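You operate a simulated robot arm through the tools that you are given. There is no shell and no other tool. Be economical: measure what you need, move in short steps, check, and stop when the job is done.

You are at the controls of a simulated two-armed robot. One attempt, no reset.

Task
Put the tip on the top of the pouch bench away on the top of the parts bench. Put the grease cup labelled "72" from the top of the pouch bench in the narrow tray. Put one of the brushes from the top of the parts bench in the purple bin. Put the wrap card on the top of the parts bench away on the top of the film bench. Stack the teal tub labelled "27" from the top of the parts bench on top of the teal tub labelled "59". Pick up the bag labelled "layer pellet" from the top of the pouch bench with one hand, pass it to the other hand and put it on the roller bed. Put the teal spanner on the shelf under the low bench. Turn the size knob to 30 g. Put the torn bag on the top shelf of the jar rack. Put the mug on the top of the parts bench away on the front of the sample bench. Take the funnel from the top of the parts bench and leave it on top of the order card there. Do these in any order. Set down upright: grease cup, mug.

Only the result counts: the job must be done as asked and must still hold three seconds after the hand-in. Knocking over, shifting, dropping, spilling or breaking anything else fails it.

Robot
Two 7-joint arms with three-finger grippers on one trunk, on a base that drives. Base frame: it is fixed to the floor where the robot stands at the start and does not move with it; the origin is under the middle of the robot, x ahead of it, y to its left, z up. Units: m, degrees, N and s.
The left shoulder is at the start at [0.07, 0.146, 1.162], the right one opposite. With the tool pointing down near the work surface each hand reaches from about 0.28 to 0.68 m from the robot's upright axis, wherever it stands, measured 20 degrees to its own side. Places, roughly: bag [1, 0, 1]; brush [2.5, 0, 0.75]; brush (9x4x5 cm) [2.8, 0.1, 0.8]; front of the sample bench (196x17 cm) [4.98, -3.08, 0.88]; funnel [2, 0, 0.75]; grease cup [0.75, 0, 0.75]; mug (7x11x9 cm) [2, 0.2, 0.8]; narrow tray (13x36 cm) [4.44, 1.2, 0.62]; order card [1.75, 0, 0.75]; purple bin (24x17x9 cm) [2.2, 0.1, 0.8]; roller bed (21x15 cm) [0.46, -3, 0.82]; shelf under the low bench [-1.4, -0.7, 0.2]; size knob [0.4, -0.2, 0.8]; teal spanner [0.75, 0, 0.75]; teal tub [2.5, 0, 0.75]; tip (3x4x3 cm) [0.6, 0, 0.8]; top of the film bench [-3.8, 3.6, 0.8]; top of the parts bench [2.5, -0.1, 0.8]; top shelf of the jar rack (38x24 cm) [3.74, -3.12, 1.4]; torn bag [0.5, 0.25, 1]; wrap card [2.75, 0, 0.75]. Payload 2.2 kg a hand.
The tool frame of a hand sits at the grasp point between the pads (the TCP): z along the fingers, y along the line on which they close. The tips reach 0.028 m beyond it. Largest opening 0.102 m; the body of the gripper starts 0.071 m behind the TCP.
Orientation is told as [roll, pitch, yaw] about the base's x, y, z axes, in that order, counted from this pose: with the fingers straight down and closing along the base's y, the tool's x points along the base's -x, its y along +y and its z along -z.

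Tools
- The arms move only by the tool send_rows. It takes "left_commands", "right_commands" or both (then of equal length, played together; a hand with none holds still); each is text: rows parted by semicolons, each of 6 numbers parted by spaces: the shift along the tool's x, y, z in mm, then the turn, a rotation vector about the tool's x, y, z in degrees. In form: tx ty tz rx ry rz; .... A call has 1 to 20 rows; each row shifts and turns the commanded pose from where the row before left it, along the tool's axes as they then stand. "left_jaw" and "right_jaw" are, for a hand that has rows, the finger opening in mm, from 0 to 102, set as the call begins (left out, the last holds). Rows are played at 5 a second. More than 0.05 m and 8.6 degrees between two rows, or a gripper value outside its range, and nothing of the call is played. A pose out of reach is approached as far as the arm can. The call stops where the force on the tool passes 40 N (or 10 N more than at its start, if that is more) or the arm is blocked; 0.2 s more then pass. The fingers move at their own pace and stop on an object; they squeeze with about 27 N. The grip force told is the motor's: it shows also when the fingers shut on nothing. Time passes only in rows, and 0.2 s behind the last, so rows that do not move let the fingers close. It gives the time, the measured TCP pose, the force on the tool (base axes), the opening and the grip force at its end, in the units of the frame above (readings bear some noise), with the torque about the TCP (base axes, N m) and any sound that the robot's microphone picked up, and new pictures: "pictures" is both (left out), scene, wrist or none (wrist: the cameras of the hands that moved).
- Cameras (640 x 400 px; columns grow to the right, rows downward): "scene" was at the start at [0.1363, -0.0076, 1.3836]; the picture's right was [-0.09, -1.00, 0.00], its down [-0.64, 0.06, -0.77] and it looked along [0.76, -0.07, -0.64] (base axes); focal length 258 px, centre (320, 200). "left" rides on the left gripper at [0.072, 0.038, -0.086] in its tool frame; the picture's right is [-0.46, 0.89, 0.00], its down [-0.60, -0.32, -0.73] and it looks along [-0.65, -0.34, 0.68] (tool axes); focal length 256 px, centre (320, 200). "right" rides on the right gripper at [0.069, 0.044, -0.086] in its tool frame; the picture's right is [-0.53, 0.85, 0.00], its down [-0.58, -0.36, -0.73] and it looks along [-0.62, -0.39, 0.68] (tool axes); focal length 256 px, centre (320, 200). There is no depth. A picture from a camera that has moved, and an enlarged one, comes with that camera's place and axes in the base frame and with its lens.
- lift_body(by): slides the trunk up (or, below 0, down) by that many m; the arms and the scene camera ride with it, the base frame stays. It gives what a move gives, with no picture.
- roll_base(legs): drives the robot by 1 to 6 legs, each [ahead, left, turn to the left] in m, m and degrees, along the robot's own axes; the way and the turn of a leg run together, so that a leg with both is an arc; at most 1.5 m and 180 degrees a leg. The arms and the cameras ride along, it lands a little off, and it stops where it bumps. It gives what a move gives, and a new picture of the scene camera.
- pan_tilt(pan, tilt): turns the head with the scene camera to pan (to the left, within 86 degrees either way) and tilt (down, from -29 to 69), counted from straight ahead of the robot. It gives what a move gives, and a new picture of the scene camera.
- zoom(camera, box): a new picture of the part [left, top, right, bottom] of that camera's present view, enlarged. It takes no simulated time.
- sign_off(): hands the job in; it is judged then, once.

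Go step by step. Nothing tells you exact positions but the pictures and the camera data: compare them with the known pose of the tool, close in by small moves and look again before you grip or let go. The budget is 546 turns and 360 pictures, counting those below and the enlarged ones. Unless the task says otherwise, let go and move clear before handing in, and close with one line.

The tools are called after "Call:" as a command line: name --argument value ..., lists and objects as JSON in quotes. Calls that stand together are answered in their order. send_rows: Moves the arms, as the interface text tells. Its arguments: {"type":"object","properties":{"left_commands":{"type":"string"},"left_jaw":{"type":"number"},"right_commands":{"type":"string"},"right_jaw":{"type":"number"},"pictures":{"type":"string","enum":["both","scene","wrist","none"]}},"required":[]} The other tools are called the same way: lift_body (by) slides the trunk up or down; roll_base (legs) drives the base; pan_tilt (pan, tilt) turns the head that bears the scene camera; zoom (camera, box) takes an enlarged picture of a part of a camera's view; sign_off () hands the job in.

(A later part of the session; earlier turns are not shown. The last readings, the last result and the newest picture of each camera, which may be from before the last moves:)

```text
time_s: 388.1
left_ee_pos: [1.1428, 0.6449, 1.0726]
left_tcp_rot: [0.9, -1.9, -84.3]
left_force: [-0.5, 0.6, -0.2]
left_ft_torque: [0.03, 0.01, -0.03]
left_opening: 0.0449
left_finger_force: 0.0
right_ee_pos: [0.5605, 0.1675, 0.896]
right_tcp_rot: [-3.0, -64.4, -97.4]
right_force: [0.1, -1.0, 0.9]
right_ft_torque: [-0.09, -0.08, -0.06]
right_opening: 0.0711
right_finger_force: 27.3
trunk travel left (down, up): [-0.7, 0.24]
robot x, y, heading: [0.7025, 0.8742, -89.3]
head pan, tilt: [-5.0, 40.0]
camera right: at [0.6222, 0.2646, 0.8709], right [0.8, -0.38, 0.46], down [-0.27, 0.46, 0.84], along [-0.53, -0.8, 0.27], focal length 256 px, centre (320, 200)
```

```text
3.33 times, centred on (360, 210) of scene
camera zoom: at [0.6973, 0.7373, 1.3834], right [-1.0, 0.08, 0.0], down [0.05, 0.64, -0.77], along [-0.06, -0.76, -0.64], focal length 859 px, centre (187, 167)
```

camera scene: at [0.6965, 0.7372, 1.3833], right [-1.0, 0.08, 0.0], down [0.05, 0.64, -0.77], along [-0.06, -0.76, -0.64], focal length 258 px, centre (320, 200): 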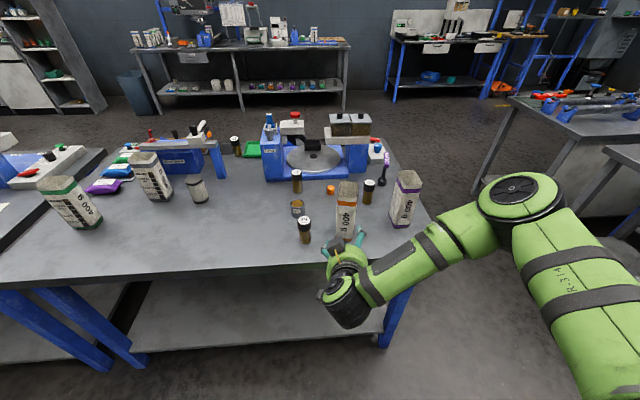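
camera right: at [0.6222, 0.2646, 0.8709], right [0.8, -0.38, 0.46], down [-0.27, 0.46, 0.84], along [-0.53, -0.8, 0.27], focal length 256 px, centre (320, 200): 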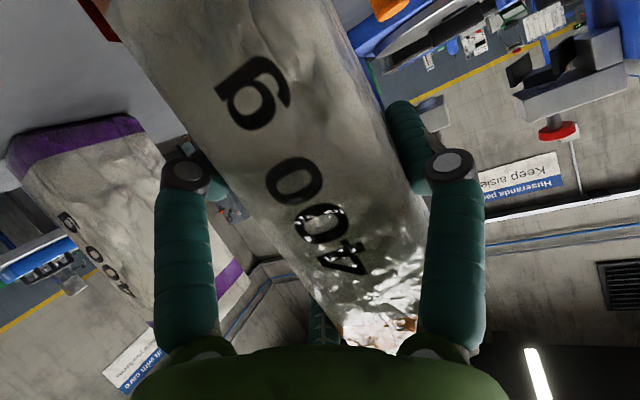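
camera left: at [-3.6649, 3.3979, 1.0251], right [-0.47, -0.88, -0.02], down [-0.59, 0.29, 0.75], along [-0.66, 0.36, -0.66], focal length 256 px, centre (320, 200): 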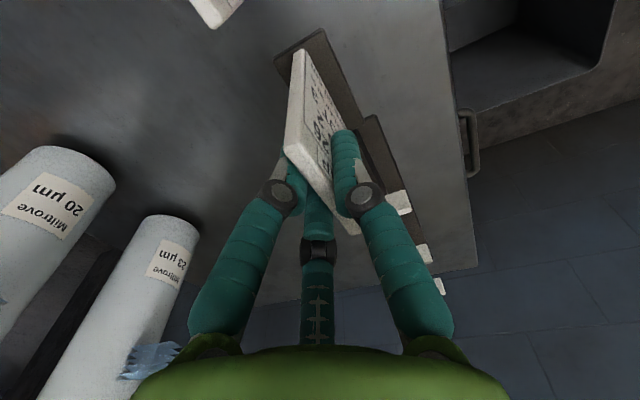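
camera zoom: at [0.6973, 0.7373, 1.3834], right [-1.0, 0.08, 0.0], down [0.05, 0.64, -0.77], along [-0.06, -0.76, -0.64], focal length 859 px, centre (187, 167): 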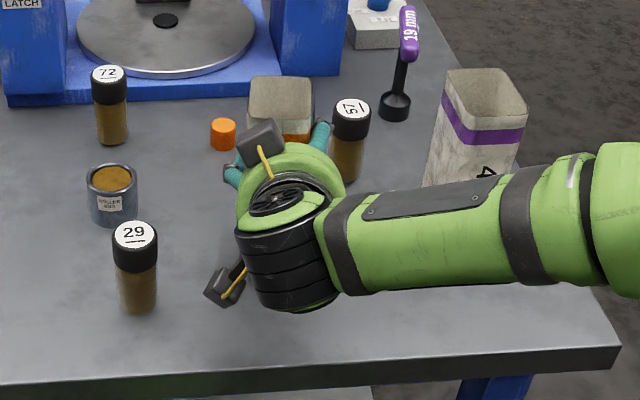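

The torn bag is gripped squarely. I'll lift it and draw it back toward the robot.

Call:
send_rows --right_commands "-18 0 -8.5 0 0 0;-36 0 -17 0 0 0;-36 0 -17 0 0 0;-36 0 -17 0 0 0;-36 0 -17 0 0 0;-36 0 -17 0 0 0;-27 0 -13 0 0 0;18 0 -37.6 0 0 0;18 0 -37.6 0 0 0;18 0 -37.6 0 0 0;18 0 -37.6 0 0 0;18 0 -37.6 0 0 0;0 0 0 0 0 0" --pictures "scene"

```text
time_s: 390.9
left_ee_pos: [1.1415, 0.6458, 1.0716]
left_tcp_rot: [0.9, -1.7, -84.3]
left_force: [-0.3, 0.0, -1.0]
left_ft_torque: [0.01, 0.01, 0.02]
left_opening: 0.0448
left_finger_force: 0.0
right_ee_pos: [0.6011, 0.3679, 1.1462]
right_tcp_rot: [-3.1, -64.3, -97.6]
right_force: [0.3, -0.5, 0.3]
right_ft_torque: [0.01, 0.04, 0.02]
right_opening: 0.0708
right_finger_force: 26.9
trunk travel left (down, up): [-0.7, 0.24]
robot x, y, heading: [0.7015, 0.8721, -89.6]
head pan, tilt: [-5.0, 40.0]
camera scene: at [0.6969, 0.7362, 1.3832], right [-1.0, 0.08, 0.0], down [0.05, 0.64, -0.77], along [-0.06, -0.76, -0.64], focal length 258 px, centre (320, 200)
```

scene: 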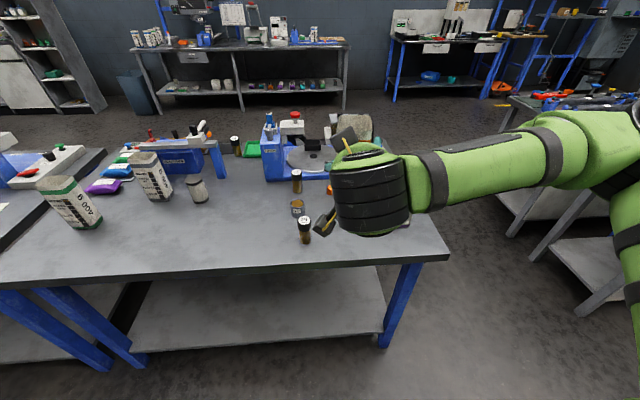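

Call:
roll_base --legs '[[0, -0.15, 0], [0.26, 0, 0]]'

Call:
zoom --camera "scene" --box '[180, 180, 340, 300]'

```text
time_s: 393.7
left_ee_pos: [0.9962, 0.3869, 1.0733]
left_tcp_rot: [0.8, -1.8, -84.5]
left_force: [0.4, -0.3, -0.2]
left_ft_torque: [0.0, -0.02, -0.02]
left_opening: 0.0451
left_finger_force: 0.1
right_ee_pos: [0.4541, 0.1124, 1.1475]
right_tcp_rot: [-3.1, -64.4, -97.7]
right_force: [0.4, -0.5, -0.2]
right_ft_torque: [0.0, 0.02, 0.01]
right_opening: 0.0711
right_finger_force: 26.9
trunk travel left (down, up): [-0.7, 0.24]
robot x, y, heading: [0.5556, 0.6109, -89.6]
head pan, tilt: [-5.0, 40.0]
camera scene: at [0.5514, 0.4801, 1.3835], right [-1.0, 0.08, 0.0], down [0.05, 0.64, -0.77], along [-0.06, -0.76, -0.64], focal length 258 px, centre (320, 200)
```

scene: 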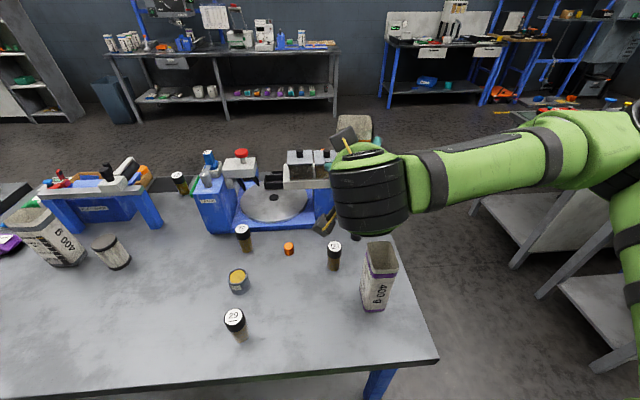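

```text
3.33 times, centred on (260, 240) of scene
camera zoom: at [0.5514, 0.4801, 1.3835], right [-1.0, 0.08, 0.0], down [0.05, 0.64, -0.77], along [-0.06, -0.76, -0.64], focal length 859 px, centre (520, 67)
```

zoom: 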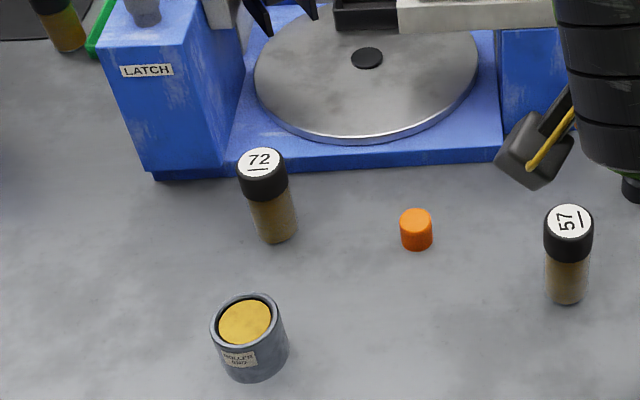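

The "72" cup is at (0.719, -0.012) with its top at 0.884. The left hand goes above it.

Call:
send_rows --left_commands "-37 -31.4 0 0 0 0;-37 -31.4 0 0 0 0;-37 -31.4 0 0 0 0;-37 -31.4 0 0 0 0;-37 -31.4 0 0 0 0;-37 -31.4 0 0 0 0;-37 -31.4 0 0 0 0;-37 -31.4 0 0 0 0;-37 -31.4 0 0 0 0;-37 -31.4 0 0 0 0;0 0 45 0 0 0;0 0 35 0 0 0;0 0 0 0 0 0" --left_jaw 80 --pictures "wrist"

Call:
zoom --camera "scene" --box '[180, 160, 340, 280]'

```text
time_s: 396.5
left_ee_pos: [0.7205, -0.0159, 0.998]
left_tcp_rot: [0.9, -1.8, -84.6]
left_force: [-0.4, 0.5, 0.1]
left_ft_torque: [-0.01, -0.03, 0.0]
left_opening: 0.08
left_finger_force: 0.1
right_ee_pos: [0.4534, 0.1105, 1.1464]
right_tcp_rot: [-3.0, -64.3, -97.7]
right_force: [-0.3, 0.4, 0.2]
right_ft_torque: [0.01, 0.0, 0.01]
right_opening: 0.0706
right_finger_force: 27.2
trunk travel left (down, up): [-0.7, 0.24]
robot x, y, heading: [0.5579, 0.6117, -89.7]
head pan, tilt: [-5.0, 40.0]
camera left: at [0.751, 0.0613, 1.0806], right [0.93, -0.38, 0.03], down [-0.27, -0.61, 0.74], along [-0.26, -0.7, -0.67], focal length 256 px, centre (320, 200)
```

left: 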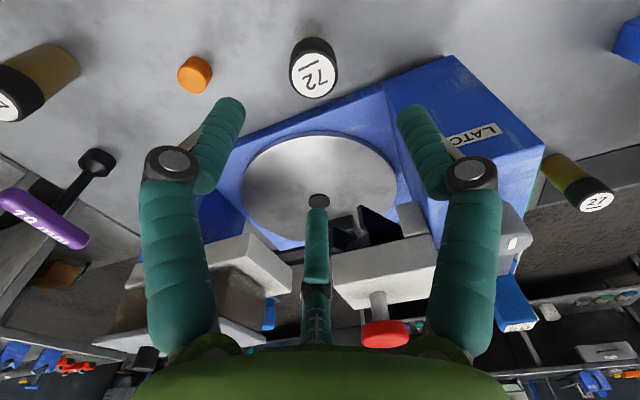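

```text
3.33 times, centred on (260, 220) of scene
camera zoom: at [0.5499, 0.4792, 1.3833], right [-1.0, 0.08, 0.0], down [0.05, 0.64, -0.77], along [-0.06, -0.76, -0.64], focal length 859 px, centre (520, 133)
```

zoom: 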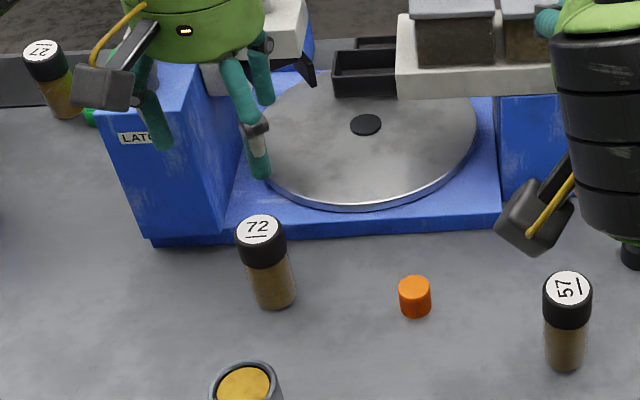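

Call:
send_rows --left_commands "5 2 40 0 0 0;0 0 45 0 0 0;0 0 30 0 0 0;0 0 20 0 0 0;0 0 0 0 0 0" --pictures "wrist"

Call:
send_rows --left_commands "0 0 0 0 0 0;0 0 0 0 0 0;0 0 0 0 0 0" --left_jaw 15 --pictures "wrist"

```text
time_s: 397.7
left_ee_pos: [0.7265, -0.014, 0.8632]
left_tcp_rot: [0.8, -1.8, -84.5]
left_force: [0.1, -0.1, 0.1]
left_ft_torque: [0.0, -0.03, 0.01]
left_opening: 0.0798
left_finger_force: 0.0
right_ee_pos: [0.4538, 0.1099, 1.1455]
right_tcp_rot: [-3.2, -64.4, -97.6]
right_force: [0.3, -0.1, -0.9]
right_ft_torque: [0.0, -0.01, 0.01]
right_opening: 0.0706
right_finger_force: 27.3
trunk travel left (down, up): [-0.7, 0.24]
robot x, y, heading: [0.5576, 0.6136, -90.0]
head pan, tilt: [-5.0, 40.0]
camera left: at [0.7578, 0.0642, 0.9465], right [0.93, -0.38, 0.03], down [-0.27, -0.61, 0.74], along [-0.26, -0.7, -0.67], focal length 256 px, centre (320, 200)
```

left: 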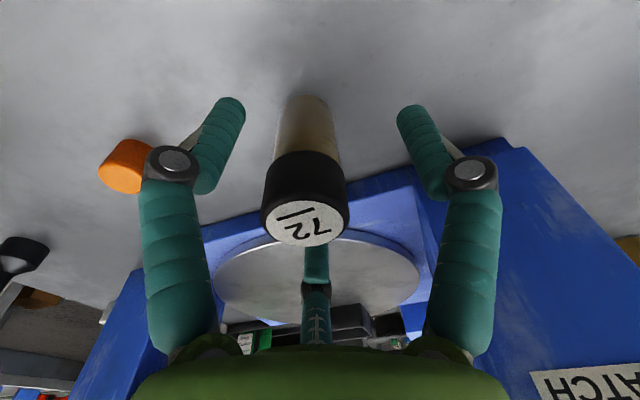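

```text
time_s: 398.5
left_ee_pos: [0.7276, -0.0133, 0.8633]
left_tcp_rot: [0.9, -1.8, -84.5]
left_force: [-0.4, -0.1, 3.0]
left_ft_torque: [0.02, 0.02, -0.02]
left_opening: 0.0396
left_finger_force: 18.5
right_ee_pos: [0.4534, 0.1105, 1.1467]
right_tcp_rot: [-3.0, -64.3, -97.6]
right_force: [0.1, -0.8, 0.4]
right_ft_torque: [-0.03, 0.0, -0.01]
right_opening: 0.0707
right_finger_force: 27.3
trunk travel left (down, up): [-0.7, 0.24]
robot x, y, heading: [0.556, 0.6163, -89.6]
head pan, tilt: [-5.0, 40.0]
camera left: at [0.7576, 0.0642, 0.9472], right [0.93, -0.38, 0.03], down [-0.27, -0.61, 0.74], along [-0.26, -0.7, -0.67], focal length 256 px, centre (320, 200)
```

left: 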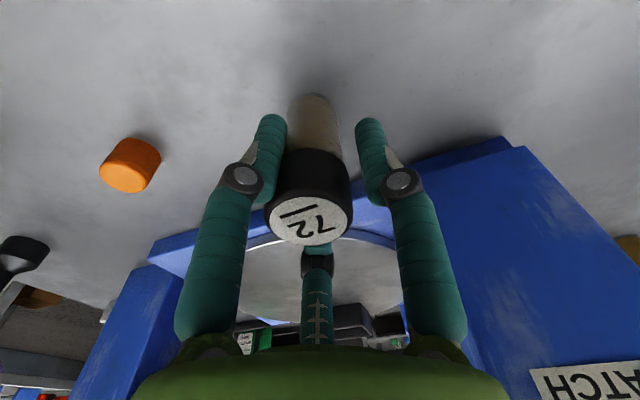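

The cup is gripped. I lift it straight up and retract, then back away.

Call:
send_rows --left_commands "0 0 -20 0 0 0;0 0 -40 0 0 0;0 0 -40 0 0 0;0 0 -40 0 0 0;0 0 -40 0 0 0;40 0 -20 0 0 0;40 10 0 0 0 0;40 15 0 0 0 0;40 15 0 0 0 0;0 0 0 0 0 0" --pictures "none"

Call:
roll_base --legs '[[-0.5, 0, 0]]'

```text
time_s: 400.7
left_ee_pos: [0.7486, 0.1532, 1.0598]
left_tcp_rot: [1.0, -1.6, -84.4]
left_force: [0.7, -0.4, -1.1]
left_ft_torque: [0.0, -0.01, 0.03]
left_opening: 0.0402
left_finger_force: 18.1
right_ee_pos: [0.4539, 0.1094, 1.1457]
right_tcp_rot: [-3.1, -64.3, -97.6]
right_force: [-0.8, 0.0, -1.3]
right_ft_torque: [-0.02, -0.04, 0.02]
right_opening: 0.0708
right_finger_force: 26.6
trunk travel left (down, up): [-0.7, 0.24]
robot x, y, heading: [0.5581, 0.6191, -89.6]
head pan, tilt: [-5.0, 40.0]
```

```text
time_s: 403.6
left_ee_pos: [0.7461, 0.65, 1.0594]
left_tcp_rot: [0.9, -1.8, -84.3]
left_force: [0.5, 0.2, -1.2]
left_ft_torque: [-0.02, -0.01, -0.02]
left_opening: 0.0397
left_finger_force: 18.5
right_ee_pos: [0.4519, 0.6052, 1.1458]
right_tcp_rot: [-3.2, -64.4, -97.4]
right_force: [0.9, -0.1, -0.7]
right_ft_torque: [-0.05, -0.03, 0.01]
right_opening: 0.071
right_finger_force: 27.0
trunk travel left (down, up): [-0.7, 0.24]
robot x, y, heading: [0.5512, 1.1067, -89.5]
head pan, tilt: [-5.0, 40.0]
camera scene: at [0.5474, 0.9737, 1.3832], right [-1.0, 0.08, 0.0], down [0.05, 0.64, -0.77], along [-0.06, -0.76, -0.64], focal length 258 px, centre (320, 200)
```

scene: 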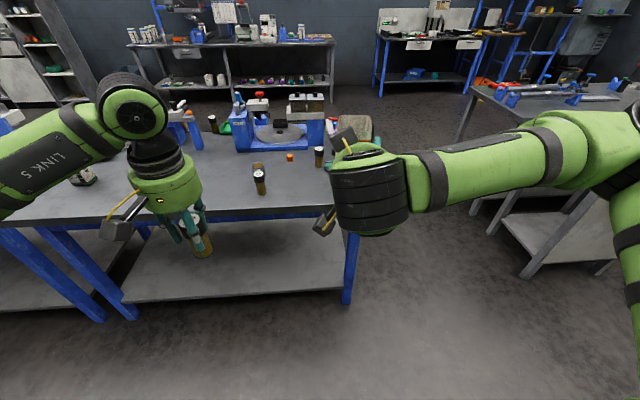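

Call:
roll_base --legs '[[0, 1.4, 0], [0, 1.1, 0]]'

Call:
pan_tilt --pan 75 --tilt 32

```text
time_s: 415.9
left_ee_pos: [3.2634, 0.7091, 1.0591]
left_tcp_rot: [0.9, -1.7, -83.1]
left_force: [0.1, 1.4, -0.9]
left_ft_torque: [0.03, -0.03, -0.02]
left_opening: 0.0394
left_finger_force: 18.3
right_ee_pos: [2.9701, 0.6582, 1.146]
right_tcp_rot: [-3.1, -64.3, -96.3]
right_force: [0.3, 0.2, -0.6]
right_ft_torque: [-0.04, 0.02, 0.02]
right_opening: 0.071
right_finger_force: 26.8
trunk travel left (down, up): [-0.7, 0.24]
robot x, y, heading: [3.0586, 1.161, -88.2]
head pan, tilt: [-5.0, 40.0]
camera scene: at [3.0585, 1.0285, 1.3833], right [-1.0, 0.06, 0.0], down [0.04, 0.64, -0.77], along [-0.04, -0.76, -0.64], focal length 258 px, centre (320, 200)
```

scene: 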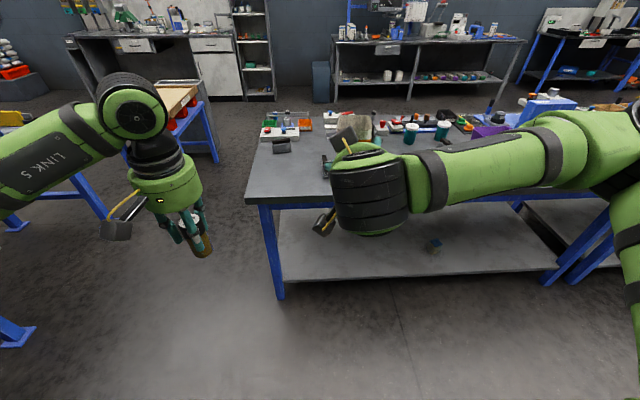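

```text
time_s: 417.4
left_ee_pos: [3.264, 0.7088, 1.058]
left_tcp_rot: [0.8, -1.7, -83.0]
left_force: [-1.2, 0.0, -0.6]
left_ft_torque: [-0.02, 0.02, 0.04]
left_opening: 0.0395
left_finger_force: 17.6
right_ee_pos: [2.9711, 0.6582, 1.1459]
right_tcp_rot: [-3.3, -64.3, -96.2]
right_force: [0.5, 0.1, 0.3]
right_ft_torque: [-0.02, 0.02, -0.01]
right_opening: 0.0707
right_finger_force: 27.5
trunk travel left (down, up): [-0.7, 0.24]
robot x, y, heading: [3.0587, 1.1685, -88.1]
head pan, tilt: [75.0, 32.0]
camera scene: at [3.1507, 1.0929, 1.3955], right [-0.23, -0.97, 0.0], down [-0.52, 0.12, -0.85], along [0.83, -0.19, -0.53], focal length 258 px, centre (320, 200)
```

scene: 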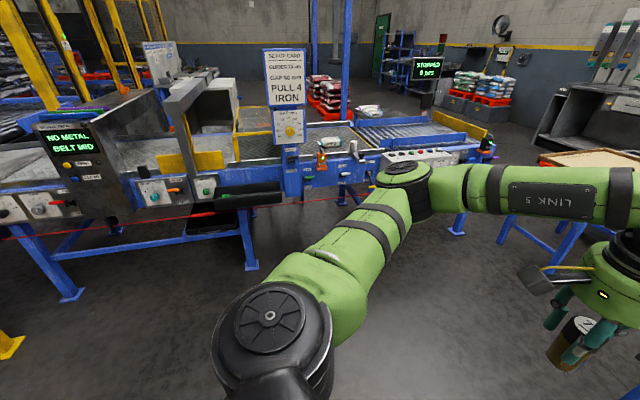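

Call:
zoom --camera "scene" --box '[120, 130, 380, 280]'

```text
2.46 times, centred on (250, 205) of scene
camera zoom: at [3.1507, 1.0929, 1.3955], right [-0.23, -0.97, 0.0], down [-0.52, 0.12, -0.85], along [0.83, -0.19, -0.53], focal length 634 px, centre (492, 188)
```

zoom: 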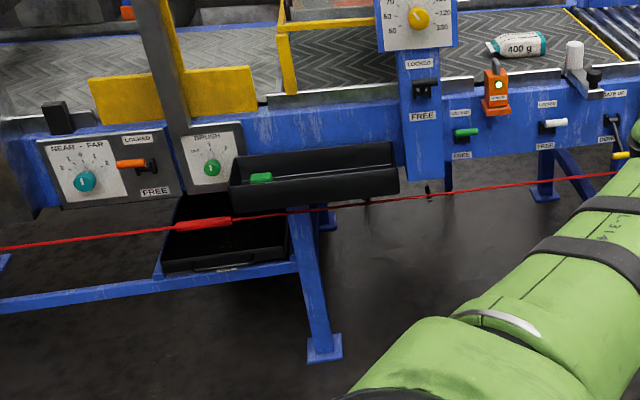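

The narrow tray is the black tray hanging on the conveyor front near (4.44, 1.2), with a red pull cord in front of it. I turn to face it and move closer.

Call:
roll_base --legs '[[0, 0, 88.1], [0.4, -0.15, 0]]'

Call:
pan_tilt --pan 8 --tilt 42

```text
time_s: 423.8
left_ee_pos: [3.9194, 1.1981, 1.0603]
left_tcp_rot: [0.8, -1.8, 5.0]
left_force: [-0.7, -0.2, -0.1]
left_ft_torque: [0.01, -0.03, 0.01]
left_opening: 0.0389
left_finger_force: 18.3
right_ee_pos: [3.9605, 0.904, 1.1471]
right_tcp_rot: [-3.2, -64.3, -8.1]
right_force: [0.4, 0.1, 0.0]
right_ft_torque: [0.0, -0.02, -0.02]
right_opening: 0.0706
right_finger_force: 27.6
trunk travel left (down, up): [-0.7, 0.24]
robot x, y, heading: [3.4554, 1.0086, -0.1]
head pan, tilt: [75.0, 32.0]
camera scene: at [3.5341, 1.0974, 1.3955], right [0.97, -0.26, 0.0], down [-0.14, -0.51, -0.85], along [0.22, 0.82, -0.53], focal length 258 px, centre (320, 200)
```

scene: 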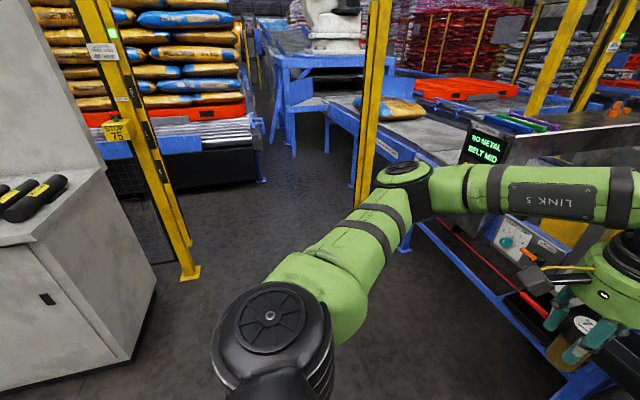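

```text
time_s: 425.2
left_ee_pos: [3.9209, 1.197, 1.0583]
left_tcp_rot: [0.9, -1.8, 5.0]
left_force: [0.2, -0.4, -1.7]
left_ft_torque: [0.0, -0.01, 0.02]
left_opening: 0.0391
left_finger_force: 17.6
right_ee_pos: [3.9619, 0.9039, 1.1473]
right_tcp_rot: [-3.1, -64.3, -8.1]
right_force: [-0.3, 0.3, -0.6]
right_ft_torque: [0.02, 0.02, 0.01]
right_opening: 0.0708
right_finger_force: 26.8
trunk travel left (down, up): [-0.7, 0.24]
robot x, y, heading: [3.4591, 1.0157, 0.3]
head pan, tilt: [8.0, 42.0]
camera scene: at [3.5944, 1.0221, 1.3803], right [0.14, -0.99, 0.0], down [-0.66, -0.09, -0.74], along [0.74, 0.1, -0.67], focal length 258 px, centre (320, 200)
```

scene: 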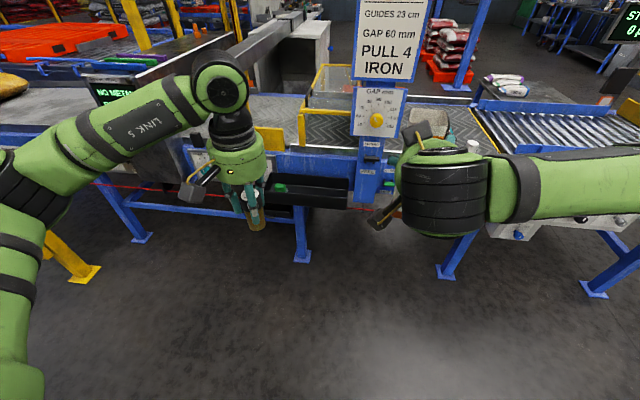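

Call:
zoom --camera "scene" --box '[180, 130, 420, 280]'

Call:
zoom --camera "left" --box '[0, 0, 640, 400]'

```text
2.67 times, centred on (300, 205) of scene
camera zoom: at [3.5944, 1.0221, 1.3803], right [0.14, -0.99, 0.0], down [-0.66, -0.09, -0.74], along [0.74, 0.1, -0.67], focal length 687 px, centre (373, 187)
```

zoom: 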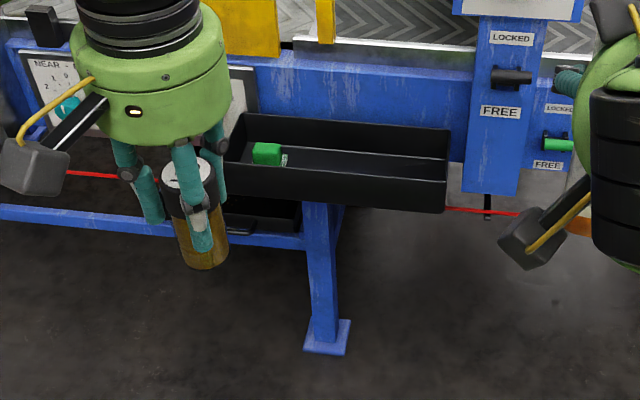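

```text
1.00 times, centred on (320, 200) of left (not enlarged: the box is as wide or as high as the picture)
camera zoom: at [3.8443, 1.2269, 1.1428], right [0.39, 0.92, 0.03], down [0.61, -0.28, 0.74], along [0.69, -0.27, -0.67], focal length 256 px, centre (320, 200)
```

zoom: 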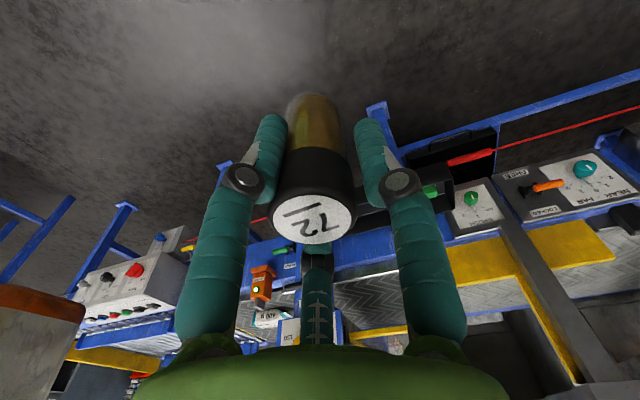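

The tray spans x 4.40–4.53, y 1.02–1.39, rim 0.67, floor about 0.613, and the cord runs behind it. I'll pull the bag hand back, drive up and lower the trunk a bit.

Call:
send_rows --right_commands "17 0 -36 0 0 0;17 0 -36 0 0 0;17 0 -36 0 0 0;0 0 0 0 0 0" --pictures "none"

Call:
roll_base --legs '[[0.44, 0, 0]]'

Call:
lift_body --by -0.15

Call:
zoom --camera "scene" --box '[160, 120, 480, 320]'

```text
time_s: 426.2
left_ee_pos: [3.9213, 1.1974, 1.0593]
left_tcp_rot: [0.8, -1.6, 4.9]
left_force: [-0.1, 0.3, -1.4]
left_ft_torque: [0.04, 0.0, 0.0]
left_opening: 0.0388
left_finger_force: 18.1
right_ee_pos: [3.8512, 0.9342, 1.1511]
right_tcp_rot: [-3.1, -64.3, -8.3]
right_force: [-0.3, -0.4, -0.6]
right_ft_torque: [0.01, 0.0, 0.0]
right_opening: 0.0705
right_finger_force: 27.3
right hand out of reach, approached as far as the arm can: row 3
trunk travel left (down, up): [-0.7, 0.24]
robot x, y, heading: [3.4592, 1.0117, -0.3]
head pan, tilt: [8.0, 42.0]
```

```text
time_s: 428.9
left_ee_pos: [4.3621, 1.1975, 1.0597]
left_tcp_rot: [0.9, -1.8, 5.0]
left_force: [0.6, 0.1, -0.3]
left_ft_torque: [0.01, 0.03, 0.0]
left_opening: 0.0386
left_finger_force: 17.4
right_ee_pos: [4.2915, 0.935, 1.1529]
right_tcp_rot: [-3.1, -64.3, -7.9]
right_force: [0.0, 0.3, 0.0]
right_ft_torque: [-0.01, 0.04, 0.0]
right_opening: 0.0706
right_finger_force: 27.1
trunk travel left (down, up): [-0.7, 0.24]
robot x, y, heading: [3.9036, 1.0093, 0.2]
head pan, tilt: [8.0, 42.0]
camera scene: at [4.0352, 1.0215, 1.3805], right [0.14, -0.99, 0.0], down [-0.66, -0.09, -0.74], along [0.74, 0.1, -0.67], focal length 258 px, centre (320, 200)
```

scene: 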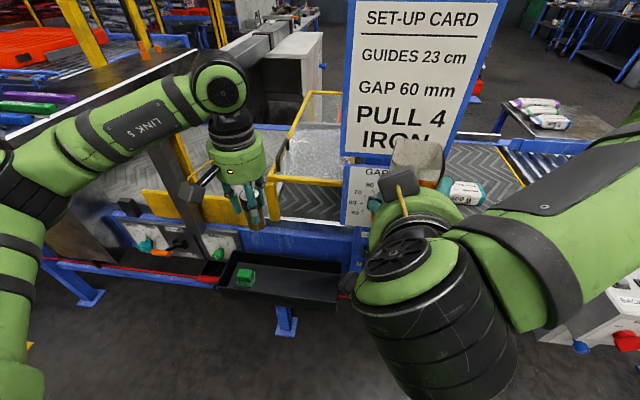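

```text
time_s: 430.6
left_ee_pos: [4.3619, 1.1983, 0.9097]
left_tcp_rot: [0.9, -1.6, 5.0]
left_force: [0.4, -0.8, -0.2]
left_ft_torque: [0.02, -0.04, 0.03]
left_opening: 0.0388
left_finger_force: 16.8
right_ee_pos: [4.2913, 0.9348, 1.0018]
right_tcp_rot: [-3.2, -64.3, -8.0]
right_force: [0.6, 0.0, -1.0]
right_ft_torque: [0.01, -0.03, -0.02]
right_opening: 0.0708
right_finger_force: 27.5
trunk travel left (down, up): [-0.55, 0.39]
robot x, y, heading: [3.8953, 1.0086, -0.1]
head pan, tilt: [8.0, 42.0]
```

```text
2.00 times, centred on (320, 220) of scene
camera zoom: at [4.036, 1.0215, 1.2304], right [0.14, -0.99, 0.0], down [-0.66, -0.09, -0.74], along [0.74, 0.1, -0.67], focal length 515 px, centre (320, 160)
```

zoom: 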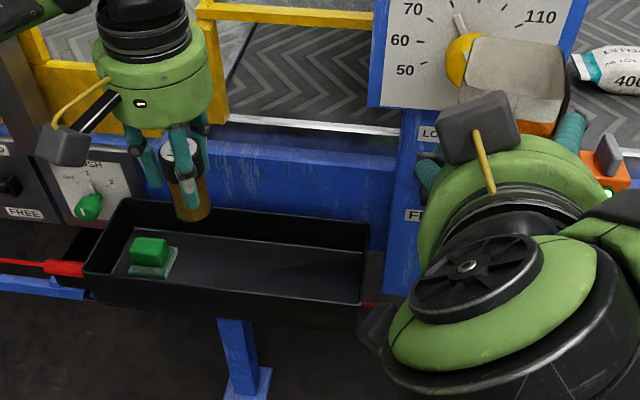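

Call:
send_rows --left_commands "-32 -13 0 0 0 0;-32 -13 0 0 0 0;-33 -13 0 0 0 0;0 0 40 0 0 0;0 0 40 0 0 0;0 0 40 0 0 0;0 0 0 0 0 0" --pictures "wrist"

Call:
zoom --camera "scene" --box '[180, 120, 420, 300]'

```text
time_s: 432.2
left_ee_pos: [4.4687, 1.1703, 0.7905]
left_tcp_rot: [0.7, -1.8, 5.1]
left_force: [0.0, 0.8, -1.5]
left_ft_torque: [-0.02, 0.02, 0.03]
left_opening: 0.0389
left_finger_force: 17.8
right_ee_pos: [4.2916, 0.9337, 1.0015]
right_tcp_rot: [-3.2, -64.2, -8.0]
right_force: [-0.6, -0.7, 0.1]
right_ft_torque: [0.0, 0.0, -0.01]
right_opening: 0.0708
right_finger_force: 27.5
trunk travel left (down, up): [-0.55, 0.39]
robot x, y, heading: [3.9019, 1.0058, 0.1]
head pan, tilt: [8.0, 42.0]
camera left: at [4.3904, 1.1989, 0.8741], right [0.38, 0.92, 0.03], down [0.61, -0.28, 0.74], along [0.69, -0.27, -0.67], focal length 256 px, centre (320, 200)
```

left: 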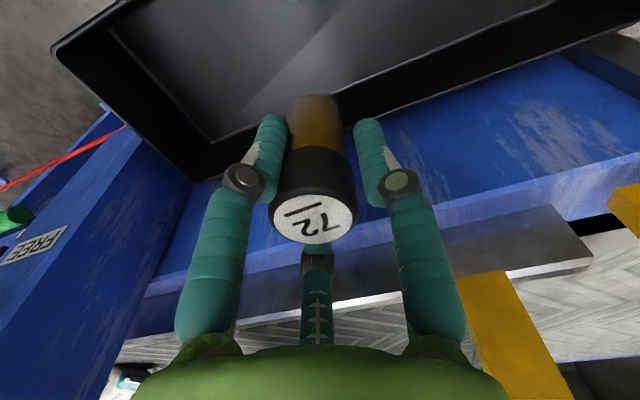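

```text
2.22 times, centred on (300, 210) of scene
camera zoom: at [4.0357, 1.0214, 1.2304], right [0.14, -0.99, 0.0], down [-0.66, -0.09, -0.74], along [0.74, 0.1, -0.67], focal length 573 px, centre (364, 178)
```

zoom: 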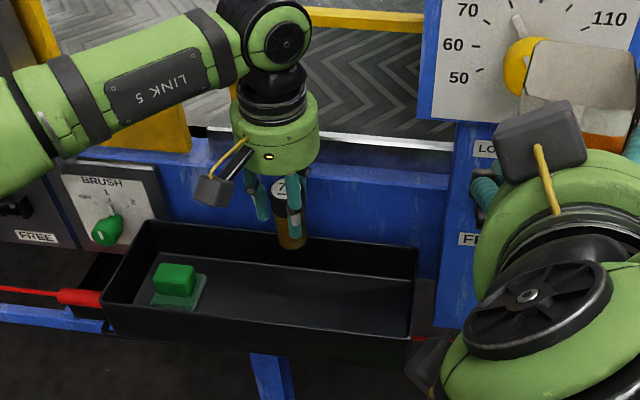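

Call:
send_rows --left_commands "8 0 25 0 0 0;0 0 30 0 0 0;0 0 25 0 0 0;0 0 10 0 0 0;0 0 0 0 0 0" --pictures "none"

Call:
zoom --camera "scene" --box '[180, 120, 420, 300]'

```text
time_s: 433.4
left_ee_pos: [4.4611, 1.1703, 0.7008]
left_tcp_rot: [0.9, -1.7, 5.1]
left_force: [-0.3, -0.2, -1.2]
left_ft_torque: [0.0, 0.0, 0.0]
left_opening: 0.0385
left_finger_force: 17.1
right_ee_pos: [4.2931, 0.9345, 1.0016]
right_tcp_rot: [-3.1, -64.2, -8.0]
right_force: [0.0, 0.5, -1.0]
right_ft_torque: [-0.02, 0.02, 0.01]
right_opening: 0.0709
right_finger_force: 26.9
trunk travel left (down, up): [-0.55, 0.39]
robot x, y, heading: [3.9053, 1.0055, -0.1]
head pan, tilt: [8.0, 42.0]
```

```text
2.22 times, centred on (300, 210) of scene
camera zoom: at [4.0361, 1.0215, 1.2303], right [0.14, -0.99, 0.0], down [-0.66, -0.09, -0.74], along [0.74, 0.1, -0.67], focal length 573 px, centre (364, 178)
```

zoom: 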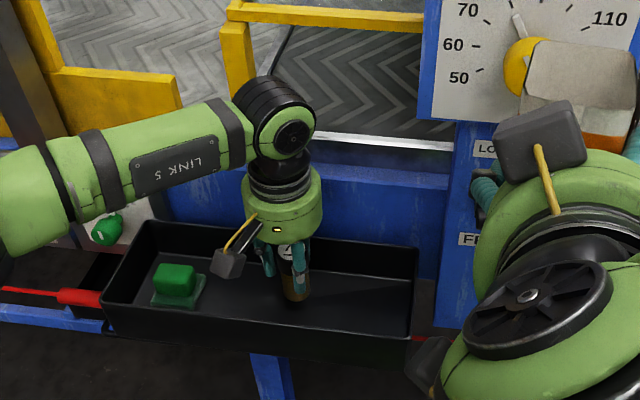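

Call:
send_rows --left_commands "0 0 5 0 0 0;0 0 5 0 0 0;0 0 4 0 0 0;0 0 3 0 0 0;0 0 0 0 0 0" --pictures "none"

Call:
send_rows --left_commands "0 0 3 0 0 0;0 0 3 0 0 0;0 0 0 0 0 0" --pictures "none"

```text
time_s: 434.6
left_ee_pos: [4.4615, 1.1694, 0.6877]
left_tcp_rot: [0.7, -2.1, 5.0]
left_force: [2.8, -3.7, 17.9]
left_ft_torque: [-0.3, 0.11, 0.06]
left_opening: 0.0384
left_finger_force: 17.6
right_ee_pos: [4.2908, 0.934, 1.0035]
right_tcp_rot: [-3.1, -64.4, -8.3]
right_force: [-0.2, -0.7, -0.7]
right_ft_torque: [0.01, 0.01, 0.01]
right_opening: 0.0707
right_finger_force: 26.9
trunk travel left (down, up): [-0.55, 0.39]
robot x, y, heading: [3.9006, 1.0091, -0.1]
head pan, tilt: [8.0, 42.0]
```

```text
time_s: 435.4
left_ee_pos: [4.4598, 1.1711, 0.6819]
left_tcp_rot: [0.7, -2.2, 5.1]
left_force: [-3.3, 0.0, 26.5]
left_ft_torque: [-0.2, 0.49, -0.08]
left_opening: 0.0357
left_finger_force: 26.7
right_ee_pos: [4.2882, 0.9347, 1.0023]
right_tcp_rot: [-3.1, -64.5, -8.2]
right_force: [-0.1, 0.0, 0.1]
right_ft_torque: [-0.01, -0.01, -0.01]
right_opening: 0.0708
right_finger_force: 27.6
trunk travel left (down, up): [-0.55, 0.39]
robot x, y, heading: [3.8979, 1.0096, 0.0]
head pan, tilt: [8.0, 42.0]
```

The cup is down. I ease up, open slightly and rise.

Call:
send_rows --left_commands "0 0 -3 0 0 0;0 0 0 0 0 0" --pictures "none"

Call:
send_rows --left_commands "0 0 0 0 0 0;0 0 0 0 0 0;0 0 -20 0 0 0;0 0 -35 0 0 0;0 0 -35 0 0 0;0 0 -40 0 0 0;0 0 -40 0 0 0;0 0 0 0 0 0" --left_jaw 56 --pictures "wrist"

Call:
zoom --camera "scene" --box '[180, 120, 420, 300]'

```text
time_s: 436.0
left_ee_pos: [4.4596, 1.1711, 0.6824]
left_tcp_rot: [0.8, -1.9, 5.0]
left_force: [-0.4, -1.9, 16.8]
left_ft_torque: [-0.34, 0.14, -0.01]
left_opening: 0.0357
left_finger_force: 26.6
right_ee_pos: [4.2902, 0.9335, 1.0032]
right_tcp_rot: [-3.0, -64.4, -8.2]
right_force: [0.1, 0.4, -0.6]
right_ft_torque: [0.0, 0.0, 0.01]
right_opening: 0.0708
right_finger_force: 26.6
trunk travel left (down, up): [-0.55, 0.39]
robot x, y, heading: [3.9033, 1.0111, 0.1]
head pan, tilt: [8.0, 42.0]
```

```text
time_s: 437.8
left_ee_pos: [4.4537, 1.1681, 0.8526]
left_tcp_rot: [0.8, -1.8, 5.1]
left_force: [1.0, -0.9, 0.0]
left_ft_torque: [0.03, 0.0, 0.0]
left_opening: 0.0562
left_finger_force: 0.2
right_ee_pos: [4.2922, 0.935, 1.0016]
right_tcp_rot: [-3.3, -64.3, -7.9]
right_force: [0.6, -0.1, 0.0]
right_ft_torque: [-0.02, -0.04, -0.04]
right_opening: 0.0706
right_finger_force: 26.4
trunk travel left (down, up): [-0.55, 0.39]
robot x, y, heading: [3.9049, 1.014, -0.2]
head pan, tilt: [8.0, 42.0]
camera left: at [4.3777, 1.1965, 0.9358], right [0.38, 0.92, 0.03], down [0.61, -0.28, 0.74], along [0.69, -0.27, -0.67], focal length 256 px, centre (320, 200)
```

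left: 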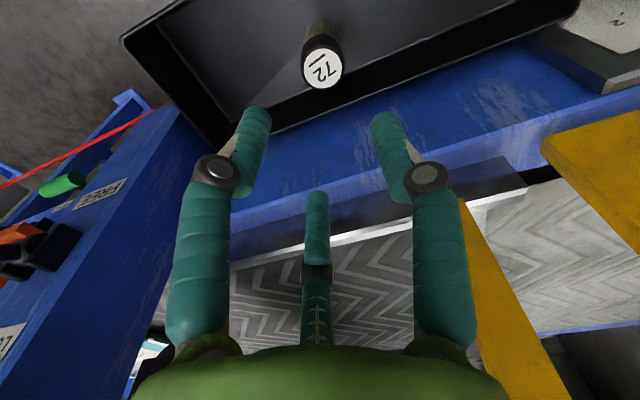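

```text
2.22 times, centred on (300, 210) of scene
camera zoom: at [4.0364, 1.0218, 1.2303], right [0.14, -0.99, 0.0], down [-0.66, -0.09, -0.74], along [0.74, 0.1, -0.67], focal length 573 px, centre (364, 178)
```

zoom: 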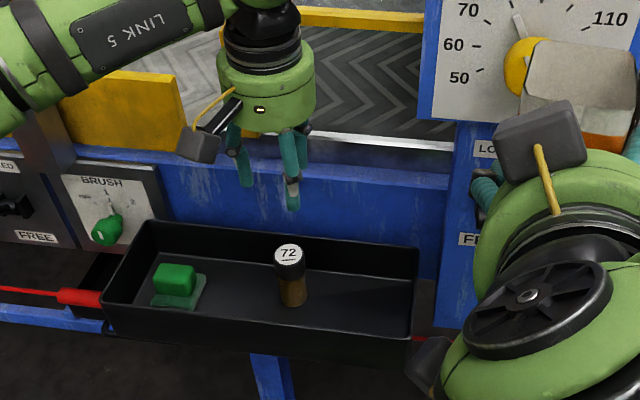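

The cup stands in the tray. Now the torn bag to the jar rack: I back out, raise the trunk, turn toward -y and look for a way through past the end of the parts bench.

Call:
send_rows --left_commands "0 0 -40 0 0 0;0 0 -40 0 0 0;0 0 0 0 0 0" --pictures "none"

Call:
roll_base --legs '[[-0.45, 0, 0], [0, 0.15, -90]]'

Call:
lift_body --by 0.15

Call:
pan_tilt --pan 5 --tilt 30

```text
time_s: 438.6
left_ee_pos: [4.4535, 1.1674, 0.9316]
left_tcp_rot: [0.9, -1.7, 5.1]
left_force: [0.2, 0.2, -0.6]
left_ft_torque: [-0.02, -0.02, -0.01]
left_opening: 0.0561
left_finger_force: 0.0
right_ee_pos: [4.2923, 0.935, 1.0017]
right_tcp_rot: [-3.2, -64.2, -7.9]
right_force: [0.6, -0.2, -0.4]
right_ft_torque: [0.01, 0.01, -0.01]
right_opening: 0.0705
right_finger_force: 26.9
trunk travel left (down, up): [-0.55, 0.39]
robot x, y, heading: [3.9031, 1.0082, -0.1]
head pan, tilt: [8.0, 42.0]
```

```text
time_s: 445.1
left_ee_pos: [3.7031, 0.5567, 0.9301]
left_tcp_rot: [0.9, -1.7, -84.8]
left_force: [-0.6, 0.0, -0.5]
left_ft_torque: [0.01, 0.02, -0.03]
left_opening: 0.0559
left_finger_force: 0.1
right_ee_pos: [3.4708, 0.7183, 1.0015]
right_tcp_rot: [-3.1, -64.3, -97.8]
right_force: [0.2, 0.0, 0.4]
right_ft_torque: [0.0, 0.02, 0.01]
right_opening: 0.0707
right_finger_force: 27.2
trunk travel left (down, up): [-0.55, 0.39]
robot x, y, heading: [3.542, 1.1089, -89.9]
head pan, tilt: [8.0, 42.0]
camera scene: at [3.5582, 0.9758, 1.2304], right [-0.99, -0.14, 0.0], down [-0.09, 0.66, -0.74], along [0.1, -0.74, -0.67], focal length 258 px, centre (320, 200)
```

scene: 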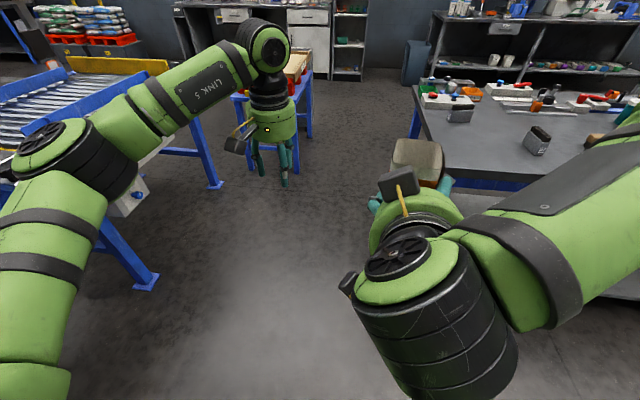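

```text
time_s: 446.9
left_ee_pos: [3.703, 0.5554, 1.0814]
left_tcp_rot: [1.0, -1.7, -84.8]
left_force: [0.0, 0.3, 0.1]
left_ft_torque: [-0.02, -0.03, 0.01]
left_opening: 0.0561
left_finger_force: 0.1
right_ee_pos: [3.4712, 0.7175, 1.1508]
right_tcp_rot: [-3.3, -64.2, -97.9]
right_force: [1.1, 0.3, -1.0]
right_ft_torque: [-0.01, -0.01, -0.01]
right_opening: 0.0709
right_finger_force: 27.4
trunk travel left (down, up): [-0.7, 0.24]
robot x, y, heading: [3.5462, 1.107, -89.8]
head pan, tilt: [8.0, 42.0]
```

```text
time_s: 447.6
left_ee_pos: [3.7028, 0.5562, 1.081]
left_tcp_rot: [1.0, -1.8, -84.8]
left_force: [-0.3, 0.1, 0.6]
left_ft_torque: [0.01, 0.0, 0.01]
left_opening: 0.0561
left_finger_force: 0.0
right_ee_pos: [3.471, 0.7183, 1.1507]
right_tcp_rot: [-3.2, -64.3, -97.9]
right_force: [0.2, -0.3, -0.4]
right_ft_torque: [0.02, 0.03, 0.0]
right_opening: 0.0706
right_finger_force: 27.1
trunk travel left (down, up): [-0.7, 0.24]
robot x, y, heading: [3.5448, 1.1084, -89.9]
head pan, tilt: [5.0, 30.0]
camera scene: at [3.5545, 0.9685, 1.3986], right [-1.0, -0.09, 0.0], down [-0.04, 0.5, -0.87], along [0.08, -0.86, -0.5], focal length 258 px, centre (320, 200)
```

scene: 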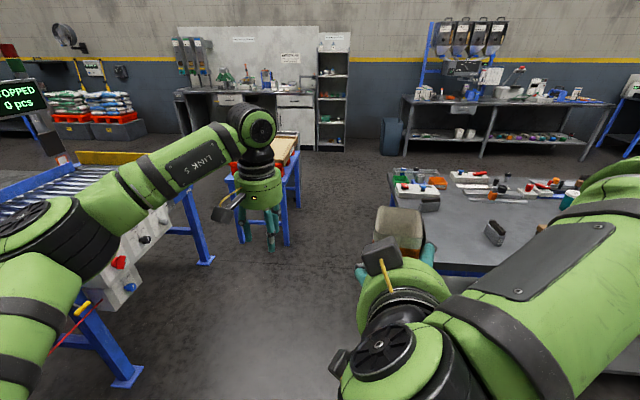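

The jar rack is the open shelf unit straight ahead at the far wall. I'll drive down the gap between the parts bench end and the wood-topped table.

Call:
roll_base --legs '[[0, 0.09, 0], [1.3, 0, 0], [1.2, 0, 0], [0, 0.1, 0]]'

```text
time_s: 461.3
left_ee_pos: [3.8159, -1.9456, 1.0815]
left_tcp_rot: [0.7, -1.8, -86.4]
left_force: [0.5, -0.3, -0.1]
left_ft_torque: [0.0, 0.03, -0.01]
left_opening: 0.056
left_finger_force: 0.1
right_ee_pos: [3.5893, -1.7757, 1.1504]
right_tcp_rot: [-3.5, -64.3, -99.3]
right_force: [0.4, -0.1, -1.0]
right_ft_torque: [0.01, 0.01, -0.01]
right_opening: 0.0707
right_finger_force: 26.7
trunk travel left (down, up): [-0.7, 0.24]
robot x, y, heading: [3.669, -1.3864, -92.0]
head pan, tilt: [5.0, 30.0]
stopped in leg 4: the robot was blocked; the commanded pose is now the measured one
camera scene: at [3.6795, -1.5275, 1.3986], right [-1.0, -0.06, 0.0], down [-0.03, 0.5, -0.87], along [0.05, -0.86, -0.5], focal length 258 px, centre (320, 200)
```

scene: 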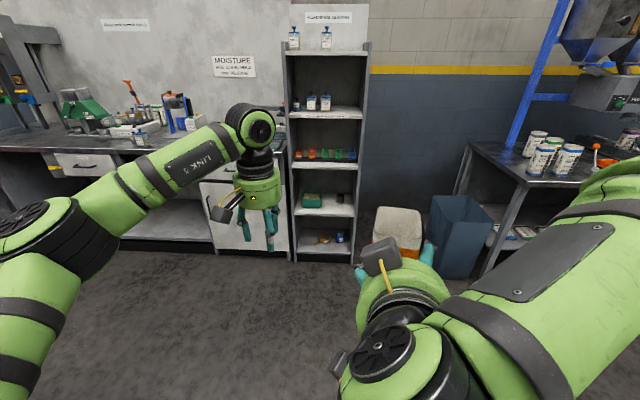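

I brushed the table while sliding left, so I move straight on from here. I drive closer to the rack and raise the trunk to see its top shelf.

Call:
roll_base --legs '[[0, -0.04, 0], [0.5, 0, 2]]'

Call:
lift_body --by 0.24

Call:
pan_tilt --pan 0 --tilt 15

```text
time_s: 464.7
left_ee_pos: [3.7836, -2.4428, 1.0819]
left_tcp_rot: [0.9, -1.7, -84.5]
left_force: [-0.4, -1.1, -0.3]
left_ft_torque: [-0.02, -0.02, -0.03]
left_opening: 0.0558
left_finger_force: 0.1
right_ee_pos: [3.5506, -2.281, 1.1515]
right_tcp_rot: [-3.2, -64.3, -97.8]
right_force: [0.3, 0.7, 0.5]
right_ft_torque: [-0.01, -0.01, -0.03]
right_opening: 0.0706
right_finger_force: 26.9
trunk travel left (down, up): [-0.7, 0.24]
robot x, y, heading: [3.626, -1.8938, -89.8]
head pan, tilt: [5.0, 30.0]
camera scene: at [3.6331, -2.0308, 1.3988], right [-1.0, -0.09, 0.0], down [-0.04, 0.5, -0.87], along [0.08, -0.86, -0.5], focal length 258 px, centre (320, 200)
```

scene: 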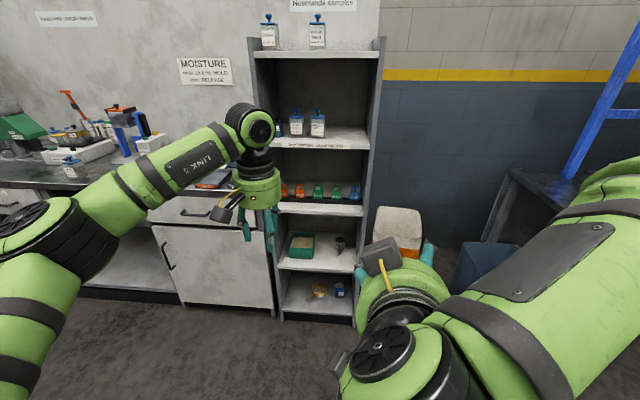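

```text
time_s: 467.2
left_ee_pos: [3.7843, -2.445, 1.3216]
left_tcp_rot: [0.8, -1.7, -84.7]
left_force: [-0.1, -0.5, -0.2]
left_ft_torque: [0.04, 0.04, 0.01]
left_opening: 0.0561
left_finger_force: 0.0
right_ee_pos: [3.5496, -2.2814, 1.3916]
right_tcp_rot: [-3.1, -64.3, -97.8]
right_force: [0.4, -0.2, 0.6]
right_ft_torque: [-0.01, -0.02, 0.01]
right_opening: 0.0708
right_finger_force: 26.9
trunk travel left (down, up): [-0.94, 0.0]
robot x, y, heading: [3.6217, -1.8907, -89.7]
head pan, tilt: [5.0, 30.0]
```

```text
time_s: 468.0
left_ee_pos: [3.7834, -2.4444, 1.3213]
left_tcp_rot: [0.8, -1.6, -84.6]
left_force: [0.5, -0.2, -0.3]
left_ft_torque: [0.03, 0.0, 0.0]
left_opening: 0.056
left_finger_force: 0.0
right_ee_pos: [3.5507, -2.2836, 1.3917]
right_tcp_rot: [-3.2, -64.2, -97.8]
right_force: [0.3, -0.4, 0.4]
right_ft_torque: [0.02, 0.0, 0.01]
right_opening: 0.0705
right_finger_force: 26.7
trunk travel left (down, up): [-0.94, 0.0]
robot x, y, heading: [3.6223, -1.8912, -90.0]
head pan, tilt: [0.0, 15.0]
camera scene: at [3.6253, -2.0351, 1.6628], right [-1.0, 0.0, 0.0], down [0.0, 0.26, -0.97], along [0.0, -0.97, -0.26], focal length 258 px, centre (320, 200)
```

scene: 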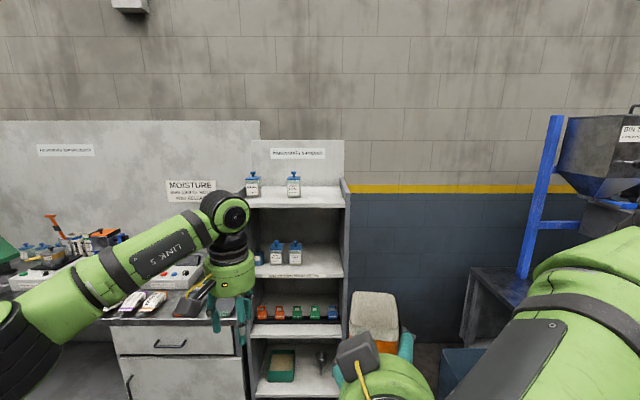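

Call:
zoom --camera "scene" --box '[230, 140, 370, 230]'

```text
4.44 times, centred on (300, 185) of scene
camera zoom: at [3.6253, -2.0351, 1.6628], right [-1.0, 0.0, 0.0], down [0.0, 0.26, -0.97], along [0.0, -0.97, -0.26], focal length 1145 px, centre (409, 267)
```

zoom: 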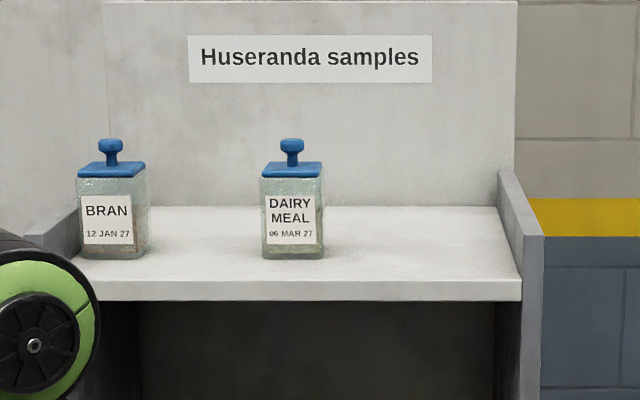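

The top shelf is at z 1.40, spanning x 3.53–3.91, and its right part is free around (3.61, -3.08). I'll retract the left hand, raise and extend the bag hand.

Call:
send_rows --left_commands "35 28 0 0 0 0;35 28 0 0 0 0;35 28 0 0 0 0;35 28 0 0 0 0;35 28 0 0 0 0;35 28 0 0 0 0;35 28 0 0 0 0;35 28 0 0 0 0;0 0 0 0 0 0;0 0 0 0 0 0" --right_commands "-30.5 0 -14.5 0 0 0;-30.5 0 -14.5 0 0 0;-30.5 0 -14.5 0 0 0;-30.5 0 -14.5 0 0 0;-18 0 38 0 0 0;-18 0 38 0 0 0;-18 0 38 0 0 0;-18 0 38 0 0 0;-18 0 38 0 0 0;0 0 0 0 0 0" --pictures "scene"

```text
time_s: 470.2
left_ee_pos: [3.9788, -2.1457, 1.3164]
left_tcp_rot: [0.9, -1.5, -84.7]
left_force: [-0.1, 1.0, -0.4]
left_ft_torque: [0.0, 0.03, 0.0]
left_opening: 0.0559
left_finger_force: 0.0
right_ee_pos: [3.5102, -2.4928, 1.5233]
right_tcp_rot: [-3.3, -64.2, -97.7]
right_force: [0.3, 0.1, -1.0]
right_ft_torque: [0.0, 0.01, -0.01]
right_opening: 0.0707
right_finger_force: 26.6
trunk travel left (down, up): [-0.94, 0.0]
robot x, y, heading: [3.6241, -1.8892, -89.9]
head pan, tilt: [0.0, 15.0]
camera scene: at [3.6255, -2.0376, 1.6626], right [-1.0, 0.0, 0.0], down [0.0, 0.26, -0.97], along [0.0, -0.97, -0.26], focal length 258 px, centre (320, 200)
```

scene: 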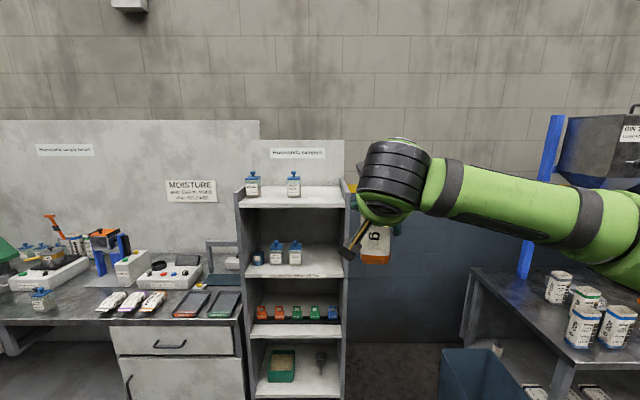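

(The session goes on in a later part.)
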